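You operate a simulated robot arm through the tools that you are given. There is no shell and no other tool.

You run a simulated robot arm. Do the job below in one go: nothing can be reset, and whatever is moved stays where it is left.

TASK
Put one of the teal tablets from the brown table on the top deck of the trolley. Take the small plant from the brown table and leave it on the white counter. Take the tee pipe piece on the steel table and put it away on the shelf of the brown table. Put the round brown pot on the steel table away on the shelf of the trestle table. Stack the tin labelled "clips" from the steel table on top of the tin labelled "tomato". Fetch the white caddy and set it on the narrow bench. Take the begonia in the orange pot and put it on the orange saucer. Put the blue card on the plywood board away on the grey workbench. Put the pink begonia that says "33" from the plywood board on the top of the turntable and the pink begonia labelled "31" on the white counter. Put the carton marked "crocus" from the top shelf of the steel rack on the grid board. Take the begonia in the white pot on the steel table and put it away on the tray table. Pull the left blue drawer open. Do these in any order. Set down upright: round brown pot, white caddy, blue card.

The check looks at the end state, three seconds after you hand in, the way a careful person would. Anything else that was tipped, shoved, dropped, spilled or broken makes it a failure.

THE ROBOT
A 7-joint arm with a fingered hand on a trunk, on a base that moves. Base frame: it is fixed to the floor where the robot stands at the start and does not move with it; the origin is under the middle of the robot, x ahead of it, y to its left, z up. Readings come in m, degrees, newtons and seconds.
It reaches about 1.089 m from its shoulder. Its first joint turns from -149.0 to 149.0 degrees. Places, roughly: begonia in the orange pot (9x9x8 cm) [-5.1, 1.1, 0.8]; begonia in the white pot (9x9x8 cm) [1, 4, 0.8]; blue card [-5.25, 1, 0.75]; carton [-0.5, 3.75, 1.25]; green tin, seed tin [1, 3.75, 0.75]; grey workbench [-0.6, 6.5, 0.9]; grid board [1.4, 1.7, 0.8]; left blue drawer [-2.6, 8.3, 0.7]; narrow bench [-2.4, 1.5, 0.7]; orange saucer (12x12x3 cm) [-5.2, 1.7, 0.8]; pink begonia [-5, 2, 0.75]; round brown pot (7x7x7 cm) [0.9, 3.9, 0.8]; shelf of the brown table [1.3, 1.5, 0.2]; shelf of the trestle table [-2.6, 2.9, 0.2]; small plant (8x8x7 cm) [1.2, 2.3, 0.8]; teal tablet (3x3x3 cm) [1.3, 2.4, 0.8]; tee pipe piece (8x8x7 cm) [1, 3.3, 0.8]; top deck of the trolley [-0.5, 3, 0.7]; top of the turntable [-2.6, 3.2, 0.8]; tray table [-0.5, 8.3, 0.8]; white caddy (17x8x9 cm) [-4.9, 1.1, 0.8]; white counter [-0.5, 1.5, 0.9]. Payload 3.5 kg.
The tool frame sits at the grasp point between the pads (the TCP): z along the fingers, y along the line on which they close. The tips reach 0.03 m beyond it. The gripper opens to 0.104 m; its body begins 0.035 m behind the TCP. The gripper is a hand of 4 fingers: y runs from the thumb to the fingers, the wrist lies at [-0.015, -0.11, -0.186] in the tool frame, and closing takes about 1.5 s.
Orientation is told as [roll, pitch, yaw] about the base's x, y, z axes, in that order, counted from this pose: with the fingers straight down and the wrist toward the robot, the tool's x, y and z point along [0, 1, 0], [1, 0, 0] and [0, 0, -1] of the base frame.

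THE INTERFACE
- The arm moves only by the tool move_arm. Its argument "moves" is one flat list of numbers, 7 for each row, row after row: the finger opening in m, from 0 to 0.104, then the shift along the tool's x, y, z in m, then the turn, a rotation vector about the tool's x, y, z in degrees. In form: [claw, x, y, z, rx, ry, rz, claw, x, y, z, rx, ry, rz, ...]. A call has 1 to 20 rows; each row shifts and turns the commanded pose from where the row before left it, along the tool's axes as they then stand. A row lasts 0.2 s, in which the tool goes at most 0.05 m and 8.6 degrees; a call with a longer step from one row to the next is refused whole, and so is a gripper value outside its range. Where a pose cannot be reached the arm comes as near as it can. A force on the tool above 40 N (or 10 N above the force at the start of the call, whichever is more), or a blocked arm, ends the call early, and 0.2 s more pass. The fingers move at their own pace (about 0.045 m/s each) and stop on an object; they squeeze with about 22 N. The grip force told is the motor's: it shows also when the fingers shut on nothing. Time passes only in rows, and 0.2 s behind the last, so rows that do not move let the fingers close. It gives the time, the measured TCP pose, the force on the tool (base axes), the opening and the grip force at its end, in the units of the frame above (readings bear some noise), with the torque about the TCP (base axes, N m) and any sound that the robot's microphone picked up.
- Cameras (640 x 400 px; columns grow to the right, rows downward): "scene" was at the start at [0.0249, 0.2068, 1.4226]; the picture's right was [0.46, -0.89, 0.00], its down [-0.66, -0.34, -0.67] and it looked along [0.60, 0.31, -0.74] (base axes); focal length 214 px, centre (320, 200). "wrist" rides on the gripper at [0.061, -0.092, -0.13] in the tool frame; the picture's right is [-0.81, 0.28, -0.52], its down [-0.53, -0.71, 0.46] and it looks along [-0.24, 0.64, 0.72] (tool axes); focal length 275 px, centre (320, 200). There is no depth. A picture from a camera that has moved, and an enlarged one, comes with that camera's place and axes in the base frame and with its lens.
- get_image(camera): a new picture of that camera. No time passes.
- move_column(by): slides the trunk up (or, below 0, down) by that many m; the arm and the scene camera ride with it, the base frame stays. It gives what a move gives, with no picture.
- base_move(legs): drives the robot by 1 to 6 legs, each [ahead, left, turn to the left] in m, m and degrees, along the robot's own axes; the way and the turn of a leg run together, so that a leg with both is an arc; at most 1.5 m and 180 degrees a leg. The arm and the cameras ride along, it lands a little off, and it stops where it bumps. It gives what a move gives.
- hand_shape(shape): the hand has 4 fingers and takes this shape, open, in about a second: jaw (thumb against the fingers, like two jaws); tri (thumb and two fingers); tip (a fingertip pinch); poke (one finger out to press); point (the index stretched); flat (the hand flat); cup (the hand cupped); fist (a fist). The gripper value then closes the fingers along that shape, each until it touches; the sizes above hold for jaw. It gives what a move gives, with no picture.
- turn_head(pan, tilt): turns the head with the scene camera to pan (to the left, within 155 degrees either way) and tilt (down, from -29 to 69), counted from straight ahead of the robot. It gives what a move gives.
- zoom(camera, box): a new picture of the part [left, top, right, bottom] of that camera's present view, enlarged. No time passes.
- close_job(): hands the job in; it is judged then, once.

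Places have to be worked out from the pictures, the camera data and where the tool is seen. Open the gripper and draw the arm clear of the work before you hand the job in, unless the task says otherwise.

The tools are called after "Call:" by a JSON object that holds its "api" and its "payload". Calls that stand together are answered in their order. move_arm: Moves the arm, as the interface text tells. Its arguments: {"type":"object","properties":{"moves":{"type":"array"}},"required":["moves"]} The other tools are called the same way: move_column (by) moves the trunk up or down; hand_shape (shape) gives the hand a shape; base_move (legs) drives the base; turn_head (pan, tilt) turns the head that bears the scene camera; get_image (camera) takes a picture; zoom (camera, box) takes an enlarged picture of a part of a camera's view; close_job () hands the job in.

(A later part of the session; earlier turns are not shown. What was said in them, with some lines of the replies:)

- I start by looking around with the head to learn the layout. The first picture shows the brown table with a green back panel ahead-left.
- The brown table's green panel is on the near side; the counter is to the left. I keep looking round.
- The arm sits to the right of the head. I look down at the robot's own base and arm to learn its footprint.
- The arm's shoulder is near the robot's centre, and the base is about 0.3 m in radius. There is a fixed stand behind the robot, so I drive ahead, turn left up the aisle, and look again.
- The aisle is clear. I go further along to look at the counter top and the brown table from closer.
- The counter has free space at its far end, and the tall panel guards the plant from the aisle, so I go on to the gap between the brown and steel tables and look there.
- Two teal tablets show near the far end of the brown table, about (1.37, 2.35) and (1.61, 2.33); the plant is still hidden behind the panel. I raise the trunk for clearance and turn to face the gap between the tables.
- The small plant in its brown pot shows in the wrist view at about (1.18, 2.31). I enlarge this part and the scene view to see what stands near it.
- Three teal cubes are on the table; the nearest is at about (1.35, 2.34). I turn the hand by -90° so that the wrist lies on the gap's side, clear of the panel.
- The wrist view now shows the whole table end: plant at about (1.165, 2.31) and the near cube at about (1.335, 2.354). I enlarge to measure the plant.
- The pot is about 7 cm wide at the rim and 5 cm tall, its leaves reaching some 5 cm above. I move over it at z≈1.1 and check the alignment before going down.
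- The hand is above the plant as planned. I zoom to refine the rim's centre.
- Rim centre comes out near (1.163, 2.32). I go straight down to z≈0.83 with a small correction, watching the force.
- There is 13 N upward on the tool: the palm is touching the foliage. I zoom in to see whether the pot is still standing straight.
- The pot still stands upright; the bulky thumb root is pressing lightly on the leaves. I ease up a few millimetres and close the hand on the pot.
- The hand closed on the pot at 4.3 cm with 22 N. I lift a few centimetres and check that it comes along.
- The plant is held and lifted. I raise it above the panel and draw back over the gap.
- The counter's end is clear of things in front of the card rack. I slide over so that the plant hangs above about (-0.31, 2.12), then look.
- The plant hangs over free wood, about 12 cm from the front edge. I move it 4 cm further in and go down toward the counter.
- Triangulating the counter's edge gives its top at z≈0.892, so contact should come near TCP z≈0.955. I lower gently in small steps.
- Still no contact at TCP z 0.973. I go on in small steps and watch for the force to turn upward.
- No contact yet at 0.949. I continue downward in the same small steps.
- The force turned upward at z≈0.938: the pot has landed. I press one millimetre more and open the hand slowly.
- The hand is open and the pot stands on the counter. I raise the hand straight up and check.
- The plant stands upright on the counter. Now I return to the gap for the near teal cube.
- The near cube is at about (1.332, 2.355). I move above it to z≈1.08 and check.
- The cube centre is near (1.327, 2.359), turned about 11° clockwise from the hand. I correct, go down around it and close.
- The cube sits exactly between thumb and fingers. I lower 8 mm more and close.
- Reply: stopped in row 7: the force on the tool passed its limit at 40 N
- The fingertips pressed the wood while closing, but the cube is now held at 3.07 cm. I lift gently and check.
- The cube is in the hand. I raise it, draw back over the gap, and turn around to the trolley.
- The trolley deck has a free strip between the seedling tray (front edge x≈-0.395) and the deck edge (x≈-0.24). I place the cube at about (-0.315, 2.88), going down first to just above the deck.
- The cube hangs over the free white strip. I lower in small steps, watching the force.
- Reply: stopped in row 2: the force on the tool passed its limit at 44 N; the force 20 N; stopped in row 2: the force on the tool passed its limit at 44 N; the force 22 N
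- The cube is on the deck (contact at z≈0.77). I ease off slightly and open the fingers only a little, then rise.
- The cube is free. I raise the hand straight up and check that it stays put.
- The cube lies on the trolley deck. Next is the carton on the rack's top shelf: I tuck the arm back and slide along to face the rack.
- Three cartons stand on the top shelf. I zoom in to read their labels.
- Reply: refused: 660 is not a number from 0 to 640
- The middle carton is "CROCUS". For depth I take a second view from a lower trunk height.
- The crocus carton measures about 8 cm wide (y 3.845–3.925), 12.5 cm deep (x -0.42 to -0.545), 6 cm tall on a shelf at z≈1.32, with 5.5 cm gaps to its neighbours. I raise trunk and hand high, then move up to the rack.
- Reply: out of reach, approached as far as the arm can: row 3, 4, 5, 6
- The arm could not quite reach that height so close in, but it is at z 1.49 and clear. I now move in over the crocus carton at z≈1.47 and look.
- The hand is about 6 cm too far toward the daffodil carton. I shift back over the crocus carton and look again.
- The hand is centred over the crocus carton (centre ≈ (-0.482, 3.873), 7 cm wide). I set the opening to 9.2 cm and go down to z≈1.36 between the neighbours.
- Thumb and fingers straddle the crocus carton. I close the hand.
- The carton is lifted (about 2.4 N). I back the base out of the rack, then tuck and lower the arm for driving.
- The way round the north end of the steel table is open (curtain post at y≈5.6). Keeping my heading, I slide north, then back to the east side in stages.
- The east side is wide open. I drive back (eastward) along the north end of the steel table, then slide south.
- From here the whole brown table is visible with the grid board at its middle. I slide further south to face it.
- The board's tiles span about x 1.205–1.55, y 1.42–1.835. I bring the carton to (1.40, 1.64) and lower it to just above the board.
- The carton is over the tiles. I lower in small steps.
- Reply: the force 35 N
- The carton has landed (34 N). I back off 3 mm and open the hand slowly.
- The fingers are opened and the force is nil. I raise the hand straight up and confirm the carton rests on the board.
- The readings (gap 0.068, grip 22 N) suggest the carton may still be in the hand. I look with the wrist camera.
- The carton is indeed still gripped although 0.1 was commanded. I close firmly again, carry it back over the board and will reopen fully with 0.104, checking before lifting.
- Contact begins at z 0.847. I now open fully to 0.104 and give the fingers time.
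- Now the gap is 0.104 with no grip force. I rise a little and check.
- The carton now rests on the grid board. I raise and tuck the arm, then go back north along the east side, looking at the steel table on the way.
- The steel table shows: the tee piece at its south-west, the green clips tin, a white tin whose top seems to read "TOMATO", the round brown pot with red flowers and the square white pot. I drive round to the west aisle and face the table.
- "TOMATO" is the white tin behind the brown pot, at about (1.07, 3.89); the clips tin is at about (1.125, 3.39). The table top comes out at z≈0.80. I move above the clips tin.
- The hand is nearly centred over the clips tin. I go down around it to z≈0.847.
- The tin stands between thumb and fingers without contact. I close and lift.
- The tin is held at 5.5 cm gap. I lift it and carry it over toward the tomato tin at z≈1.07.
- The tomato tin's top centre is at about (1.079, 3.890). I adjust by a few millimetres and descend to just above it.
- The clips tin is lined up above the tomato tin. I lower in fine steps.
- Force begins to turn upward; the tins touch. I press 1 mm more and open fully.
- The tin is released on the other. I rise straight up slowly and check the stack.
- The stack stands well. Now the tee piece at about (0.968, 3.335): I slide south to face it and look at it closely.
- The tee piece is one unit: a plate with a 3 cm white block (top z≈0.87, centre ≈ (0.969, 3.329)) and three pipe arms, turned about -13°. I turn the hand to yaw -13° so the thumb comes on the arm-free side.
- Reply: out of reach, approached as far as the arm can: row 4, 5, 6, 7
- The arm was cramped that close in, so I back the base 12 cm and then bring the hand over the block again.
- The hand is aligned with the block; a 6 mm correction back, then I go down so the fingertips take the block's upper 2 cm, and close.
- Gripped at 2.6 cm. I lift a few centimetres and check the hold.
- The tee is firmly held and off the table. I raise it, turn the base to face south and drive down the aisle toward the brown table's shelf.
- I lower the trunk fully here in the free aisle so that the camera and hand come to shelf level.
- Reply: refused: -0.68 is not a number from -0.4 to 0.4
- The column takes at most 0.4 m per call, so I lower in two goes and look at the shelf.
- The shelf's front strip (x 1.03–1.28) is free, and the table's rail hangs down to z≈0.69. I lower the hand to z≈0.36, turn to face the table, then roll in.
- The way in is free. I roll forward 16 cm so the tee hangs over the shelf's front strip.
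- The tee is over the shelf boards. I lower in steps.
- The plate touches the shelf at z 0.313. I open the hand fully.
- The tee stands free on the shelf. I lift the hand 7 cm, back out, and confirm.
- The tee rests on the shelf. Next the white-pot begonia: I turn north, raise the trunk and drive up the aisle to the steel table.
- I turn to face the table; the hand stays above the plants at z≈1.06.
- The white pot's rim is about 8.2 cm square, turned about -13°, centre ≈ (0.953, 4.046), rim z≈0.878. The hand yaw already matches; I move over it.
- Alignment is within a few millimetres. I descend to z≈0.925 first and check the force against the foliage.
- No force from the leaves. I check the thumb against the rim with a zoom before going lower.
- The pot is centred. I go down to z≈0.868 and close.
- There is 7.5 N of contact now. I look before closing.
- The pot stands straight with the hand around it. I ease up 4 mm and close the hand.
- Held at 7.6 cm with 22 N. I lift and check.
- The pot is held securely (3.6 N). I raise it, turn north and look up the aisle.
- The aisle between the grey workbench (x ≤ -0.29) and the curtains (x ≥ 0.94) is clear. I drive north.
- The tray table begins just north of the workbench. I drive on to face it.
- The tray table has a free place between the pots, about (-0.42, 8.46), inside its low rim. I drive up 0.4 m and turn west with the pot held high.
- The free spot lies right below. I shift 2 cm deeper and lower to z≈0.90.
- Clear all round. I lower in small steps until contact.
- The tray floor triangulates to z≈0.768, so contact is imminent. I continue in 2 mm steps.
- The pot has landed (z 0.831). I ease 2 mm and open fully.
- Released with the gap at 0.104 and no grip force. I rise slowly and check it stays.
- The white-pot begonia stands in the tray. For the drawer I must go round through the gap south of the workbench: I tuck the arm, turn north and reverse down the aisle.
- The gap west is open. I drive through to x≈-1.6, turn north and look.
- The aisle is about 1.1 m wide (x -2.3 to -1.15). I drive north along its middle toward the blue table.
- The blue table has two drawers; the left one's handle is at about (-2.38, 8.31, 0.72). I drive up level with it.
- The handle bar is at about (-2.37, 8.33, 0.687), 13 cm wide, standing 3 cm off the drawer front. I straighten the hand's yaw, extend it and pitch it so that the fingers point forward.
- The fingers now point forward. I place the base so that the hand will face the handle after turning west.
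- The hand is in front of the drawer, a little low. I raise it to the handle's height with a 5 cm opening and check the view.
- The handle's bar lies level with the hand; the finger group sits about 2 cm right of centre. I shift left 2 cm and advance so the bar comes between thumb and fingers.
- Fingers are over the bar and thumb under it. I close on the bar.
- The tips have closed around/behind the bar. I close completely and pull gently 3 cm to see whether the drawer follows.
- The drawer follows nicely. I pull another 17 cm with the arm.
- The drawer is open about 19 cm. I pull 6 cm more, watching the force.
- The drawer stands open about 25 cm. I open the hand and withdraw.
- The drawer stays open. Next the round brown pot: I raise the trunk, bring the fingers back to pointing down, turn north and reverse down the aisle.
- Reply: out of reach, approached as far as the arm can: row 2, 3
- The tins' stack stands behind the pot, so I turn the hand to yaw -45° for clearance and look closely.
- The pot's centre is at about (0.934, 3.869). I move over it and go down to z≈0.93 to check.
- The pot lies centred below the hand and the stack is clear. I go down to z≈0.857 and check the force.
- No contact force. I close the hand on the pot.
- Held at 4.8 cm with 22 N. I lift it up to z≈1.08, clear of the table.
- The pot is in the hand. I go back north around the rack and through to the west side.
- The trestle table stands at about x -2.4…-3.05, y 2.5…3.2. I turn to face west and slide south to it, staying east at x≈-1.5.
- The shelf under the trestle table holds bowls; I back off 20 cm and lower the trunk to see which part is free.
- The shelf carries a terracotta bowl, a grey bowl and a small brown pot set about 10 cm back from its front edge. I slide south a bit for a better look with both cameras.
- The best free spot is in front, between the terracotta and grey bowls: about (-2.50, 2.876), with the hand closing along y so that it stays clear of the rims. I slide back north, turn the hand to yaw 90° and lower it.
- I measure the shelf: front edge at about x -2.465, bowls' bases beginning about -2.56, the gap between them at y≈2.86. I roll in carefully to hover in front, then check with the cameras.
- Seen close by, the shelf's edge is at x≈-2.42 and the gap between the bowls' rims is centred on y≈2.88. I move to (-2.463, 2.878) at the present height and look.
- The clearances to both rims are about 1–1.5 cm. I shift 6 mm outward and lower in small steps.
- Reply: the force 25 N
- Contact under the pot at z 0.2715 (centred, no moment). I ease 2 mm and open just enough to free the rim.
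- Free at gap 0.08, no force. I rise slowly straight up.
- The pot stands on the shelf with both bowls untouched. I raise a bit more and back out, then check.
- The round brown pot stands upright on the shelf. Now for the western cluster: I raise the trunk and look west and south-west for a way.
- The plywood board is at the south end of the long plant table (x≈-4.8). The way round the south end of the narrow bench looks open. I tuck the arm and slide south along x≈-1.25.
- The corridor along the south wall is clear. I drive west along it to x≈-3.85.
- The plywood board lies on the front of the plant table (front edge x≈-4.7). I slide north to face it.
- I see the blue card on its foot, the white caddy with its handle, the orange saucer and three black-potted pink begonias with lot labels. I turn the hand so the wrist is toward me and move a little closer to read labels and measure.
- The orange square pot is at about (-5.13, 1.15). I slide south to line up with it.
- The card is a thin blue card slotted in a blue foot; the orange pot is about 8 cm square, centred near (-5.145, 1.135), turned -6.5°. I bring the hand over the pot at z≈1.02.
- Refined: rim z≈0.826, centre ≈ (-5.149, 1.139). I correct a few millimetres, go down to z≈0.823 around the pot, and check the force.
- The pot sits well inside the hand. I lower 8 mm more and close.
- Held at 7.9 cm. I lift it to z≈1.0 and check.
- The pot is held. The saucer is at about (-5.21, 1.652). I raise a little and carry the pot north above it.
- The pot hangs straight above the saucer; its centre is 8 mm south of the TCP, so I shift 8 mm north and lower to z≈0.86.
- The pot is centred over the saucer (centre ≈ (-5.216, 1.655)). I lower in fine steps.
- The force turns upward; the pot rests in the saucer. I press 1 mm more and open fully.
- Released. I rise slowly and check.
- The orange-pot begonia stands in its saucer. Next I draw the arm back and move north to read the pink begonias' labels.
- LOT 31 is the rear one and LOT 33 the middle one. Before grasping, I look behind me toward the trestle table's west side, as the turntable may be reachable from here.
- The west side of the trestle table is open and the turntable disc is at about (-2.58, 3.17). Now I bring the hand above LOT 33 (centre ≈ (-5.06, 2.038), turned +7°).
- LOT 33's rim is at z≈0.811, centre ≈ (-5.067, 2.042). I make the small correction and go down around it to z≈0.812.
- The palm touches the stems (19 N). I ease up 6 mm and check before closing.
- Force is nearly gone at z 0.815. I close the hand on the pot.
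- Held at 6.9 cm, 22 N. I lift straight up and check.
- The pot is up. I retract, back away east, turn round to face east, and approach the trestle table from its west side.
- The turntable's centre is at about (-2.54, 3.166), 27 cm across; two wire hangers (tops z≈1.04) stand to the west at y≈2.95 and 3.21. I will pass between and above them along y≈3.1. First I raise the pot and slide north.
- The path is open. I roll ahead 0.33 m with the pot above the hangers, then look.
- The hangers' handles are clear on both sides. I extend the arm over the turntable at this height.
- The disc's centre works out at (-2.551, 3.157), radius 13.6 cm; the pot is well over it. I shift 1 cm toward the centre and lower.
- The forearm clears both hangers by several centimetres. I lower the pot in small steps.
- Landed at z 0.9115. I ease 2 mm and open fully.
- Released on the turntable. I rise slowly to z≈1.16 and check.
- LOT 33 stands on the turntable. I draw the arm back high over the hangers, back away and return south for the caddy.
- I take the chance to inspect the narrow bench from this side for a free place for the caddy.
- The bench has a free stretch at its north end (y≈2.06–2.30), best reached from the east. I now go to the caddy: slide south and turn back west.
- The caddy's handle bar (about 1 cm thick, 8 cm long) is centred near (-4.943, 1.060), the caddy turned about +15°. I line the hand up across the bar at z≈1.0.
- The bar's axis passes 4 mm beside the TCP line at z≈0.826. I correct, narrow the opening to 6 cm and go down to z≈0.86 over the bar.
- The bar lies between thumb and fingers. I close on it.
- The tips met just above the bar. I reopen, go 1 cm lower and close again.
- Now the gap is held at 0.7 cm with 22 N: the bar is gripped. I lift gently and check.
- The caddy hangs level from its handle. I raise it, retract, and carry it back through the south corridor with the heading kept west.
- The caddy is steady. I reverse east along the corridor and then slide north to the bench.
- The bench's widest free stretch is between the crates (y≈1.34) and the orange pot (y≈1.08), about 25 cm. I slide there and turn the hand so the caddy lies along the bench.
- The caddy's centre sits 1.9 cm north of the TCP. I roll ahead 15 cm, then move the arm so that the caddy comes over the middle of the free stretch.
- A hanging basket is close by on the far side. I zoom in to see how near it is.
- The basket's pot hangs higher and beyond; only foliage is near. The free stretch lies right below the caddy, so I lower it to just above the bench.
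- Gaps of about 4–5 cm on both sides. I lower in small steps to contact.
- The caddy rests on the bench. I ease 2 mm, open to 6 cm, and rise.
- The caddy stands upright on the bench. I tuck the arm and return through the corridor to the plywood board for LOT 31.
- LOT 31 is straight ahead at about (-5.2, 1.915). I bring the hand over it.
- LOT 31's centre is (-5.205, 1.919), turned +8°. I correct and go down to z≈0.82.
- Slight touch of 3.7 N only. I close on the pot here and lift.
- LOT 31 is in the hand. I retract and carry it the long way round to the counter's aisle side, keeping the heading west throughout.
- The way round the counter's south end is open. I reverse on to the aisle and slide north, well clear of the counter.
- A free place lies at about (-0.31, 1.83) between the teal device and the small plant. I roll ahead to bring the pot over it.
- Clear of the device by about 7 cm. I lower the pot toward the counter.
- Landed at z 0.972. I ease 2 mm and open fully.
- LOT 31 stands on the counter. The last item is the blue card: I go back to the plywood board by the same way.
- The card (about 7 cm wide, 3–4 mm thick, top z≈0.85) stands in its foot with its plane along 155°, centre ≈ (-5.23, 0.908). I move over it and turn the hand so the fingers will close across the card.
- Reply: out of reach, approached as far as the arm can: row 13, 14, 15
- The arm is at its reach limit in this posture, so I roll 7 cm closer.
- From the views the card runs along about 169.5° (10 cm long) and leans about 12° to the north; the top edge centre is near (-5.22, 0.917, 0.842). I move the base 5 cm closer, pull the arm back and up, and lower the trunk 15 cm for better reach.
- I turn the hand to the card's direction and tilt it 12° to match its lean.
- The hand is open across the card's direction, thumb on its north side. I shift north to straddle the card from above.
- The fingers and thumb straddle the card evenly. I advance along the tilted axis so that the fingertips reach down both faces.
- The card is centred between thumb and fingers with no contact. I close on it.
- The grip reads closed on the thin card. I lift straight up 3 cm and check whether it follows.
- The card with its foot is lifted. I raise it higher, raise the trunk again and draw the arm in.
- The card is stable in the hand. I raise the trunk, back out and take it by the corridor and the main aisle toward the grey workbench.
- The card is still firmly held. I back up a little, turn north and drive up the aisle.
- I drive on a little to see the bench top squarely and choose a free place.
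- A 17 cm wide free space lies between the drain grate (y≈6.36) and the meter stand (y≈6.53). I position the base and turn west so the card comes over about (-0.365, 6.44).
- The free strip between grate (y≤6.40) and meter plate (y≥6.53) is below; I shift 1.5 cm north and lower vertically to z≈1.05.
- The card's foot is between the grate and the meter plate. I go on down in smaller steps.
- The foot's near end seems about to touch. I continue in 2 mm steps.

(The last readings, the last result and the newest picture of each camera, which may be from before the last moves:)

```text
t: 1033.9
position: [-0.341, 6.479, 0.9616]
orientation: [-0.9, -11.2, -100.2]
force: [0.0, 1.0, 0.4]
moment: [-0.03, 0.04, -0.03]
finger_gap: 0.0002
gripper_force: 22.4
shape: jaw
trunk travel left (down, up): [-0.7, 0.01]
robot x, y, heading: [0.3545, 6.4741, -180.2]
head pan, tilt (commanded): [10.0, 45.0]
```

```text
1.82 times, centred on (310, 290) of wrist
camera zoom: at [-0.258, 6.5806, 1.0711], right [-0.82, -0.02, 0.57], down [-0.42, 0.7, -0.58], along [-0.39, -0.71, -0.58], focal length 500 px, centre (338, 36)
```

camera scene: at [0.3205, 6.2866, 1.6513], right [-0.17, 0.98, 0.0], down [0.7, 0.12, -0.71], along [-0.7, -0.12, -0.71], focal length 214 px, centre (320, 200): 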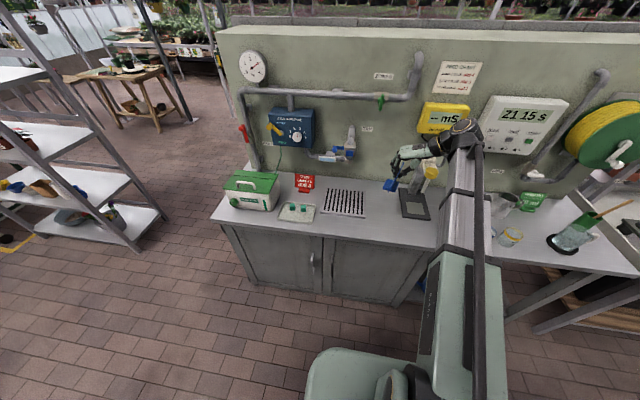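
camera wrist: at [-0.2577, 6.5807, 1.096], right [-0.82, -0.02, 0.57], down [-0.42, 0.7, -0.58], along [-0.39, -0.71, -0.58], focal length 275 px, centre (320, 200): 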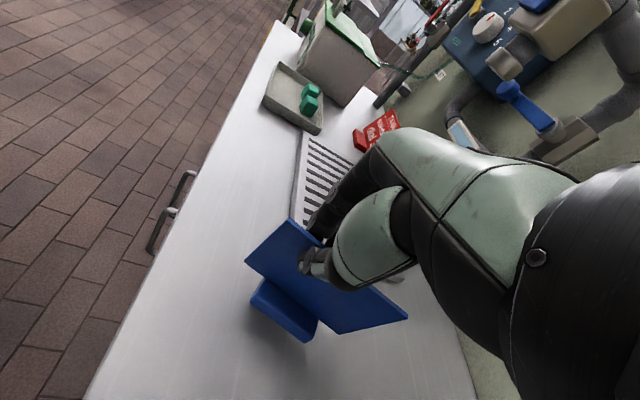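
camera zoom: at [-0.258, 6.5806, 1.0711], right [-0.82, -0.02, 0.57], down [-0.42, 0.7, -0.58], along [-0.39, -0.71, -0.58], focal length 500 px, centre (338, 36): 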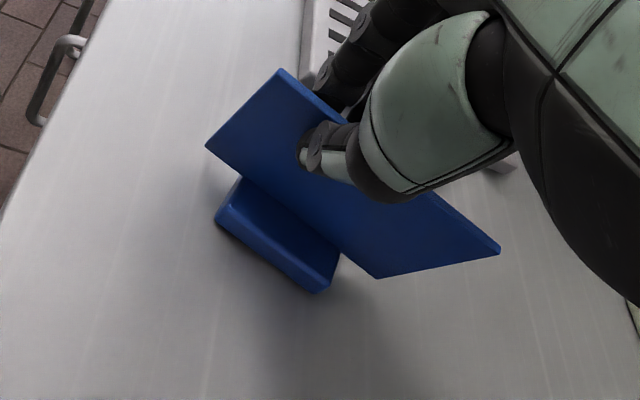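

The card has shifted slightly in the grip: the foot has touched the bench. I lower 2 mm more to let it settle flat.

Call:
{"api": "move_arm", "payload": {"moves": [0.0, 0, -0.0004, 0.002, 0, 0, 0]}}

Call:
{"api": "zoom", "payload": {"camera": "wrist", "box": [200, 180, 420, 400]}}

```text
t: 1034.3
position: [-0.3409, 6.479, 0.96]
orientation: [-0.9, -11.1, -100.1]
force: [0.2, 0.9, 2.0]
moment: [-0.03, 0.04, 0.07]
finger_gap: 0.0
gripper_force: 22.5
shape: jaw
trunk travel left (down, up): [-0.7, 0.01]
robot x, y, heading: [0.3549, 6.4702, -180.0]
head pan, tilt (commanded): [10.0, 45.0]
```

```text
1.82 times, centred on (310, 290) of wrist
camera zoom: at [-0.2581, 6.5808, 1.0691], right [-0.82, -0.02, 0.57], down [-0.42, 0.7, -0.58], along [-0.39, -0.71, -0.58], focal length 500 px, centre (338, 36)
```

zoom: 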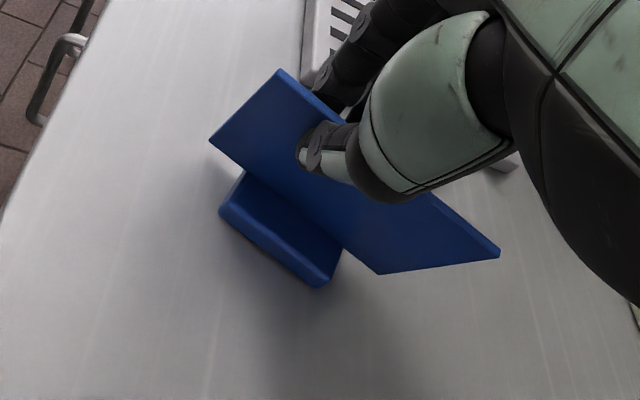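

Call:
{"api": "move_arm", "payload": {"moves": [0.0, 0, -0.0004, 0.002, 0, 0, 0]}}

Call:
{"api": "zoom", "payload": {"camera": "wrist", "box": [200, 180, 420, 400]}}

```text
t: 1034.7
position: [-0.3396, 6.4788, 0.9582]
orientation: [-1.0, -11.1, -100.1]
force: [0.4, 1.5, 10.8]
moment: [-0.05, 0.08, 0.01]
finger_gap: 0.0
gripper_force: 21.5
shape: jaw
trunk travel left (down, up): [-0.7, 0.01]
robot x, y, heading: [0.3572, 6.4726, -180.0]
head pan, tilt (commanded): [10.0, 45.0]
```

```text
1.82 times, centred on (310, 290) of wrist
camera zoom: at [-0.2578, 6.5808, 1.0681], right [-0.82, -0.02, 0.57], down [-0.42, 0.7, -0.58], along [-0.39, -0.71, -0.58], focal length 500 px, centre (338, 36)
```

zoom: 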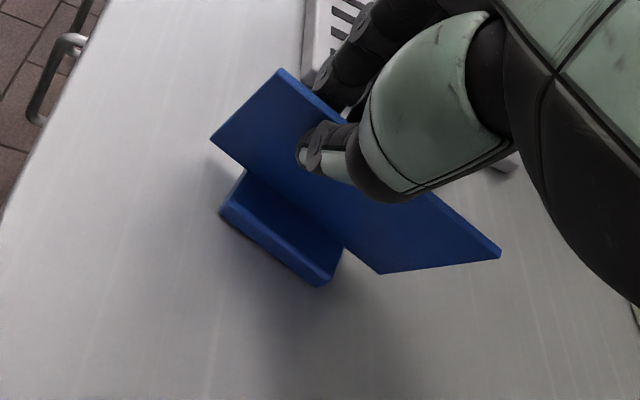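

The foot sits with 10 N of support. I open the hand slowly.

Call:
{"api": "move_arm", "payload": {"moves": [0.0, 0, 0.0002, -0.001, 0, 0, 0, 0.015, 0, 0, 0, 0, 0, 0, 0.03, 0, 0, 0, 0, 0, 0, 0.05, 0, 0, 0, 0, 0, 0, 0.07, 0, 0, 0, 0, 0, 0, 0.07, 0, 0, 0, 0, 0, 0]}}

Call:
{"api": "get_image", "payload": {"camera": "wrist"}}

Call:
{"api": "zoom", "payload": {"camera": "scene", "box": [360, 160, 440, 220]}}

```text
t: 1036.1
position: [-0.341, 6.4781, 0.957]
orientation: [-0.9, -11.0, -100.2]
force: [-0.4, 1.1, 0.7]
moment: [-0.01, 0.0, 0.01]
finger_gap: 0.0697
gripper_force: 0.0
shape: jaw
trunk travel left (down, up): [-0.7, 0.01]
robot x, y, heading: [0.3562, 6.4741, -180.2]
head pan, tilt (commanded): [10.0, 45.0]
```

```text
taken
camera wrist: at [-0.2582, 6.5808, 1.0679], right [-0.82, -0.02, 0.57], down [-0.42, 0.7, -0.58], along [-0.39, -0.71, -0.58], focal length 275 px, centre (320, 200)
```

wrist: 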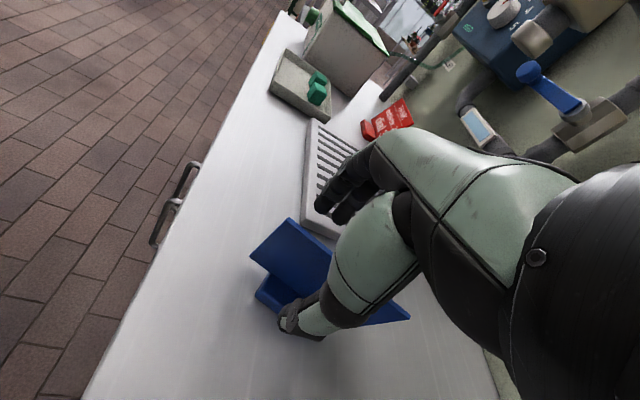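

```text
6.67 times, centred on (400, 190) of scene
camera zoom: at [0.3205, 6.2866, 1.6513], right [-0.17, 0.98, 0.0], down [0.7, 0.12, -0.71], along [-0.7, -0.12, -0.71], focal length 1430 px, centre (-213, 267)
```

zoom: 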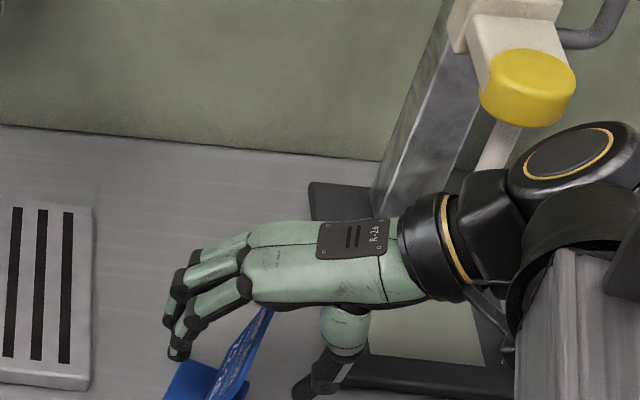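

The card stands on its foot. I withdraw along the hand's own tilted axis, keeping it clear of the card.

Call:
{"api": "move_arm", "payload": {"moves": [0.07, 0, 0, -0.01, 0, 0, 0, 0.075, 0, 0, -0.02, 0, 0, 0, 0.08, 0, 0, -0.03, 0, 0, 0, 0.09, 0, 0, -0.035, 0, 0, 0, 0.1, 0, 0, -0.04, 0, 0, 0, 0.104, 0, 0, -0.045, 0, 0, 0]}}

Call:
{"api": "get_image", "payload": {"camera": "wrist"}}

Call:
{"api": "zoom", "payload": {"camera": "scene", "box": [340, 150, 460, 240]}}

```text
t: 1037.5
position: [-0.3298, 6.513, 1.1363]
orientation: [-0.9, -11.1, -100.3]
force: [0.6, 0.8, 0.7]
moment: [0.04, -0.01, 0.0]
finger_gap: 0.1036
gripper_force: 0.0
shape: jaw
trunk travel left (down, up): [-0.7, 0.01]
robot x, y, heading: [0.3572, 6.4692, -179.8]
head pan, tilt (commanded): [10.0, 45.0]
```

```text
taken
camera wrist: at [-0.2478, 6.6148, 1.2457], right [-0.82, -0.02, 0.57], down [-0.42, 0.7, -0.58], along [-0.39, -0.71, -0.58], focal length 275 px, centre (320, 200)
```

wrist: 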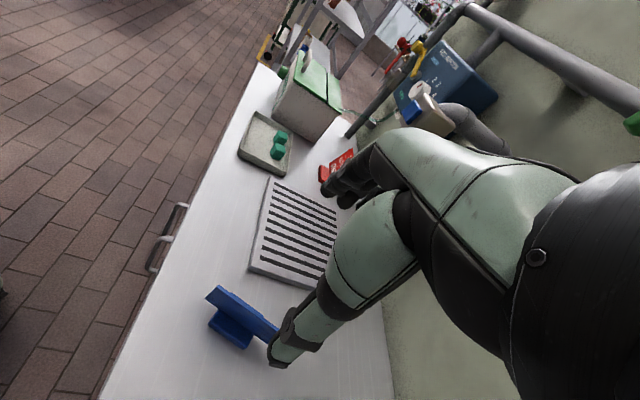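

```text
4.44 times, centred on (400, 195) of scene
camera zoom: at [0.3208, 6.2867, 1.6513], right [-0.17, 0.98, 0.0], down [0.7, 0.12, -0.71], along [-0.7, -0.12, -0.71], focal length 953 px, centre (-36, 222)
```

zoom: 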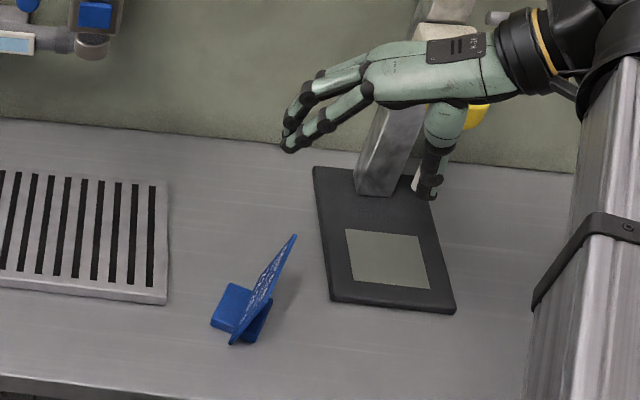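

The card stands upright on the workbench. I back the base away and draw the arm clear.

Call:
{"api": "base_move", "payload": {"legs": [[-0.2, 0, 0]]}}

Call:
{"api": "turn_head", "payload": {"pan": 5, "tilt": 40}}

Call:
{"api": "get_image", "payload": {"camera": "scene"}}

Call:
{"api": "zoom", "payload": {"camera": "scene", "box": [280, 120, 460, 240]}}

```text
t: 1039.1
position: [-0.1291, 6.5131, 1.1362]
orientation: [-1.0, -11.1, -100.2]
force: [1.1, 0.5, -0.6]
moment: [-0.03, -0.01, -0.01]
finger_gap: 0.1036
gripper_force: 0.1
shape: jaw
trunk travel left (down, up): [-0.7, 0.01]
robot x, y, heading: [0.5579, 6.4713, -180.1]
head pan, tilt (commanded): [10.0, 45.0]
```

```text
t: 1039.8
position: [-0.1281, 6.5118, 1.1343]
orientation: [-0.9, -11.1, -100.0]
force: [-0.5, 0.2, 0.4]
moment: [0.0, 0.02, 0.0]
finger_gap: 0.1038
gripper_force: 0.1
shape: jaw
trunk travel left (down, up): [-0.7, 0.01]
robot x, y, heading: [0.5577, 6.4713, -180.0]
head pan, tilt (commanded): [5.0, 40.0]
```

```text
taken
camera scene: at [0.5169, 6.2934, 1.6585], right [-0.09, 1.0, 0.0], down [0.64, 0.06, -0.77], along [-0.76, -0.07, -0.64], focal length 214 px, centre (320, 200)
```

scene: 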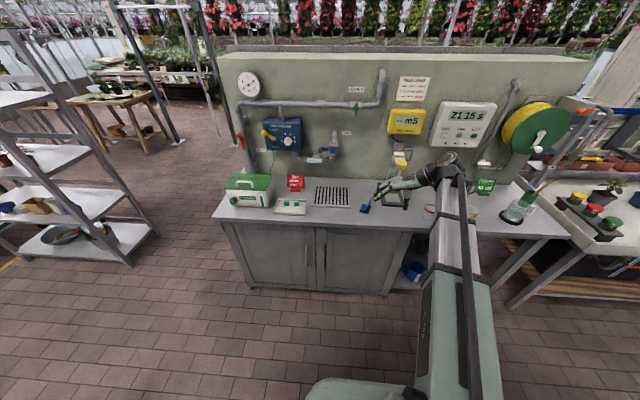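

```text
3.33 times, centred on (370, 180) of scene
camera zoom: at [0.5169, 6.2934, 1.6585], right [-0.09, 1.0, 0.0], down [0.64, 0.06, -0.77], along [-0.76, -0.07, -0.64], focal length 715 px, centre (153, 267)
```

zoom: 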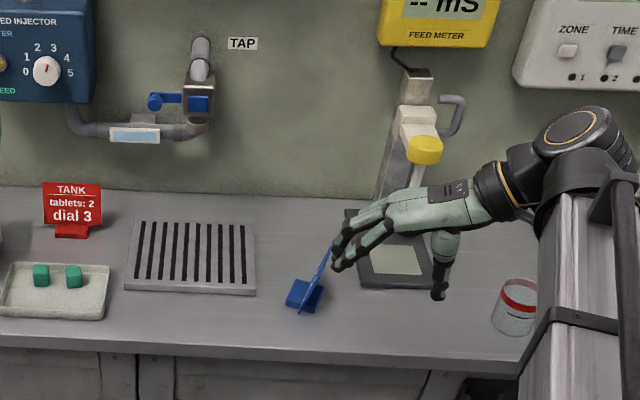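

The bench is in order. I take a last look back along the aisle to verify the tin stack, trolley and counter from here.

Call:
{"api": "turn_head", "payload": {"pan": 98, "tilt": 12}}

Call:
{"api": "zoom", "payload": {"camera": "scene", "box": [220, 150, 420, 275]}}

Call:
{"api": "turn_head", "payload": {"pan": 72, "tilt": 12}}

Call:
{"api": "zoom", "payload": {"camera": "scene", "box": [220, 130, 420, 255]}}

```text
t: 1041.5
position: [-0.1299, 6.5126, 1.1363]
orientation: [-0.9, -11.1, -100.1]
force: [-0.3, 0.9, 0.2]
moment: [0.0, -0.01, 0.0]
finger_gap: 0.1038
gripper_force: 0.1
shape: jaw
trunk travel left (down, up): [-0.7, 0.01]
robot x, y, heading: [0.5612, 6.4672, -179.9]
head pan, tilt (commanded): [98.0, 12.0]
```

```text
3.20 times, centred on (320, 212) of scene
camera zoom: at [0.6145, 6.2086, 1.703], right [-0.99, -0.14, 0.0], down [-0.03, 0.21, -0.98], along [0.14, -0.97, -0.21], focal length 686 px, centre (320, 160)
```

zoom: 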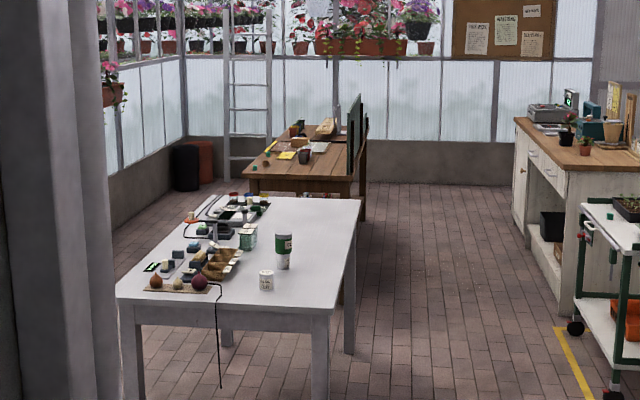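

```text
t: 1042.4
position: [-0.1295, 6.5115, 1.136]
orientation: [-0.9, -11.1, -100.0]
force: [0.3, 0.5, 0.3]
moment: [0.02, -0.01, -0.03]
finger_gap: 0.1037
gripper_force: 0.0
shape: jaw
trunk travel left (down, up): [-0.7, 0.01]
robot x, y, heading: [0.5574, 6.4677, -179.7]
head pan, tilt (commanded): [72.0, 12.0]
```

```text
3.20 times, centred on (320, 192) of scene
camera zoom: at [0.5729, 6.2122, 1.703], right [-0.95, 0.31, 0.0], down [0.06, 0.2, -0.98], along [-0.3, -0.93, -0.21], focal length 686 px, centre (320, 224)
```

zoom: 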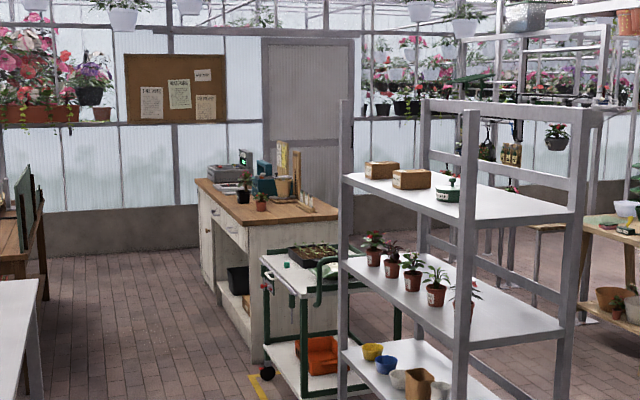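

The stack, the plants on the counter and the cube on the trolley are all in place. I retract the arm a little more and hand in.

Call:
{"api": "move_arm", "payload": {"moves": [0.104, 0.03, -0.005, -0.02, 0, 0, 0, 0.104, 0.03, -0.005, -0.02, 0, 0, 0]}}

Call:
{"api": "close_job", "payload": {}}

```text
t: 1043.0
position: [-0.065, 6.5168, 1.1722]
orientation: [-0.9, -11.2, -100.0]
force: [-0.3, 0.1, 0.8]
moment: [0.0, 0.01, 0.02]
finger_gap: 0.1037
gripper_force: 0.1
shape: jaw
trunk travel left (down, up): [-0.7, 0.01]
robot x, y, heading: [0.5578, 6.4682, -179.8]
head pan, tilt (commanded): [72.0, 12.0]
```

```text
The job is handed in.
```

All the moves on the list are done and the job is handed in; I don't have the check's result. I looked at each item as I left it and saw nothing else tipped, shoved or dropped.

- **Teal tablet:** one is on the trolley's top deck.
- **White counter:** the small plant and the pink begonia "31" both stand there.
- **Tee pipe piece:** it is on the shelf of the brown table.
- **Round brown pot:** it stands upright on the trestle table's shelf, between two bowls.
- **Tins:** "clips" is stacked on "tomato" on the steel table.
- **White caddy:** it stands upright on the narrow bench.
- **Begonia in the orange pot:** it stands in the orange saucer.
- **Blue card:** it stands upright in its foot on the grey workbench.
- **Pink begonia "33":** it is on the turntable.
- **Carton "crocus":** it is on the grid board. My first release left it in the grip, so I set it down again in the same place.
- **Begonia in the white pot:** it is on the tray table.
- **Left blue drawer:** it is pulled open about 25 cm.

The gripper is open and the arm is drawn back from the workbench.
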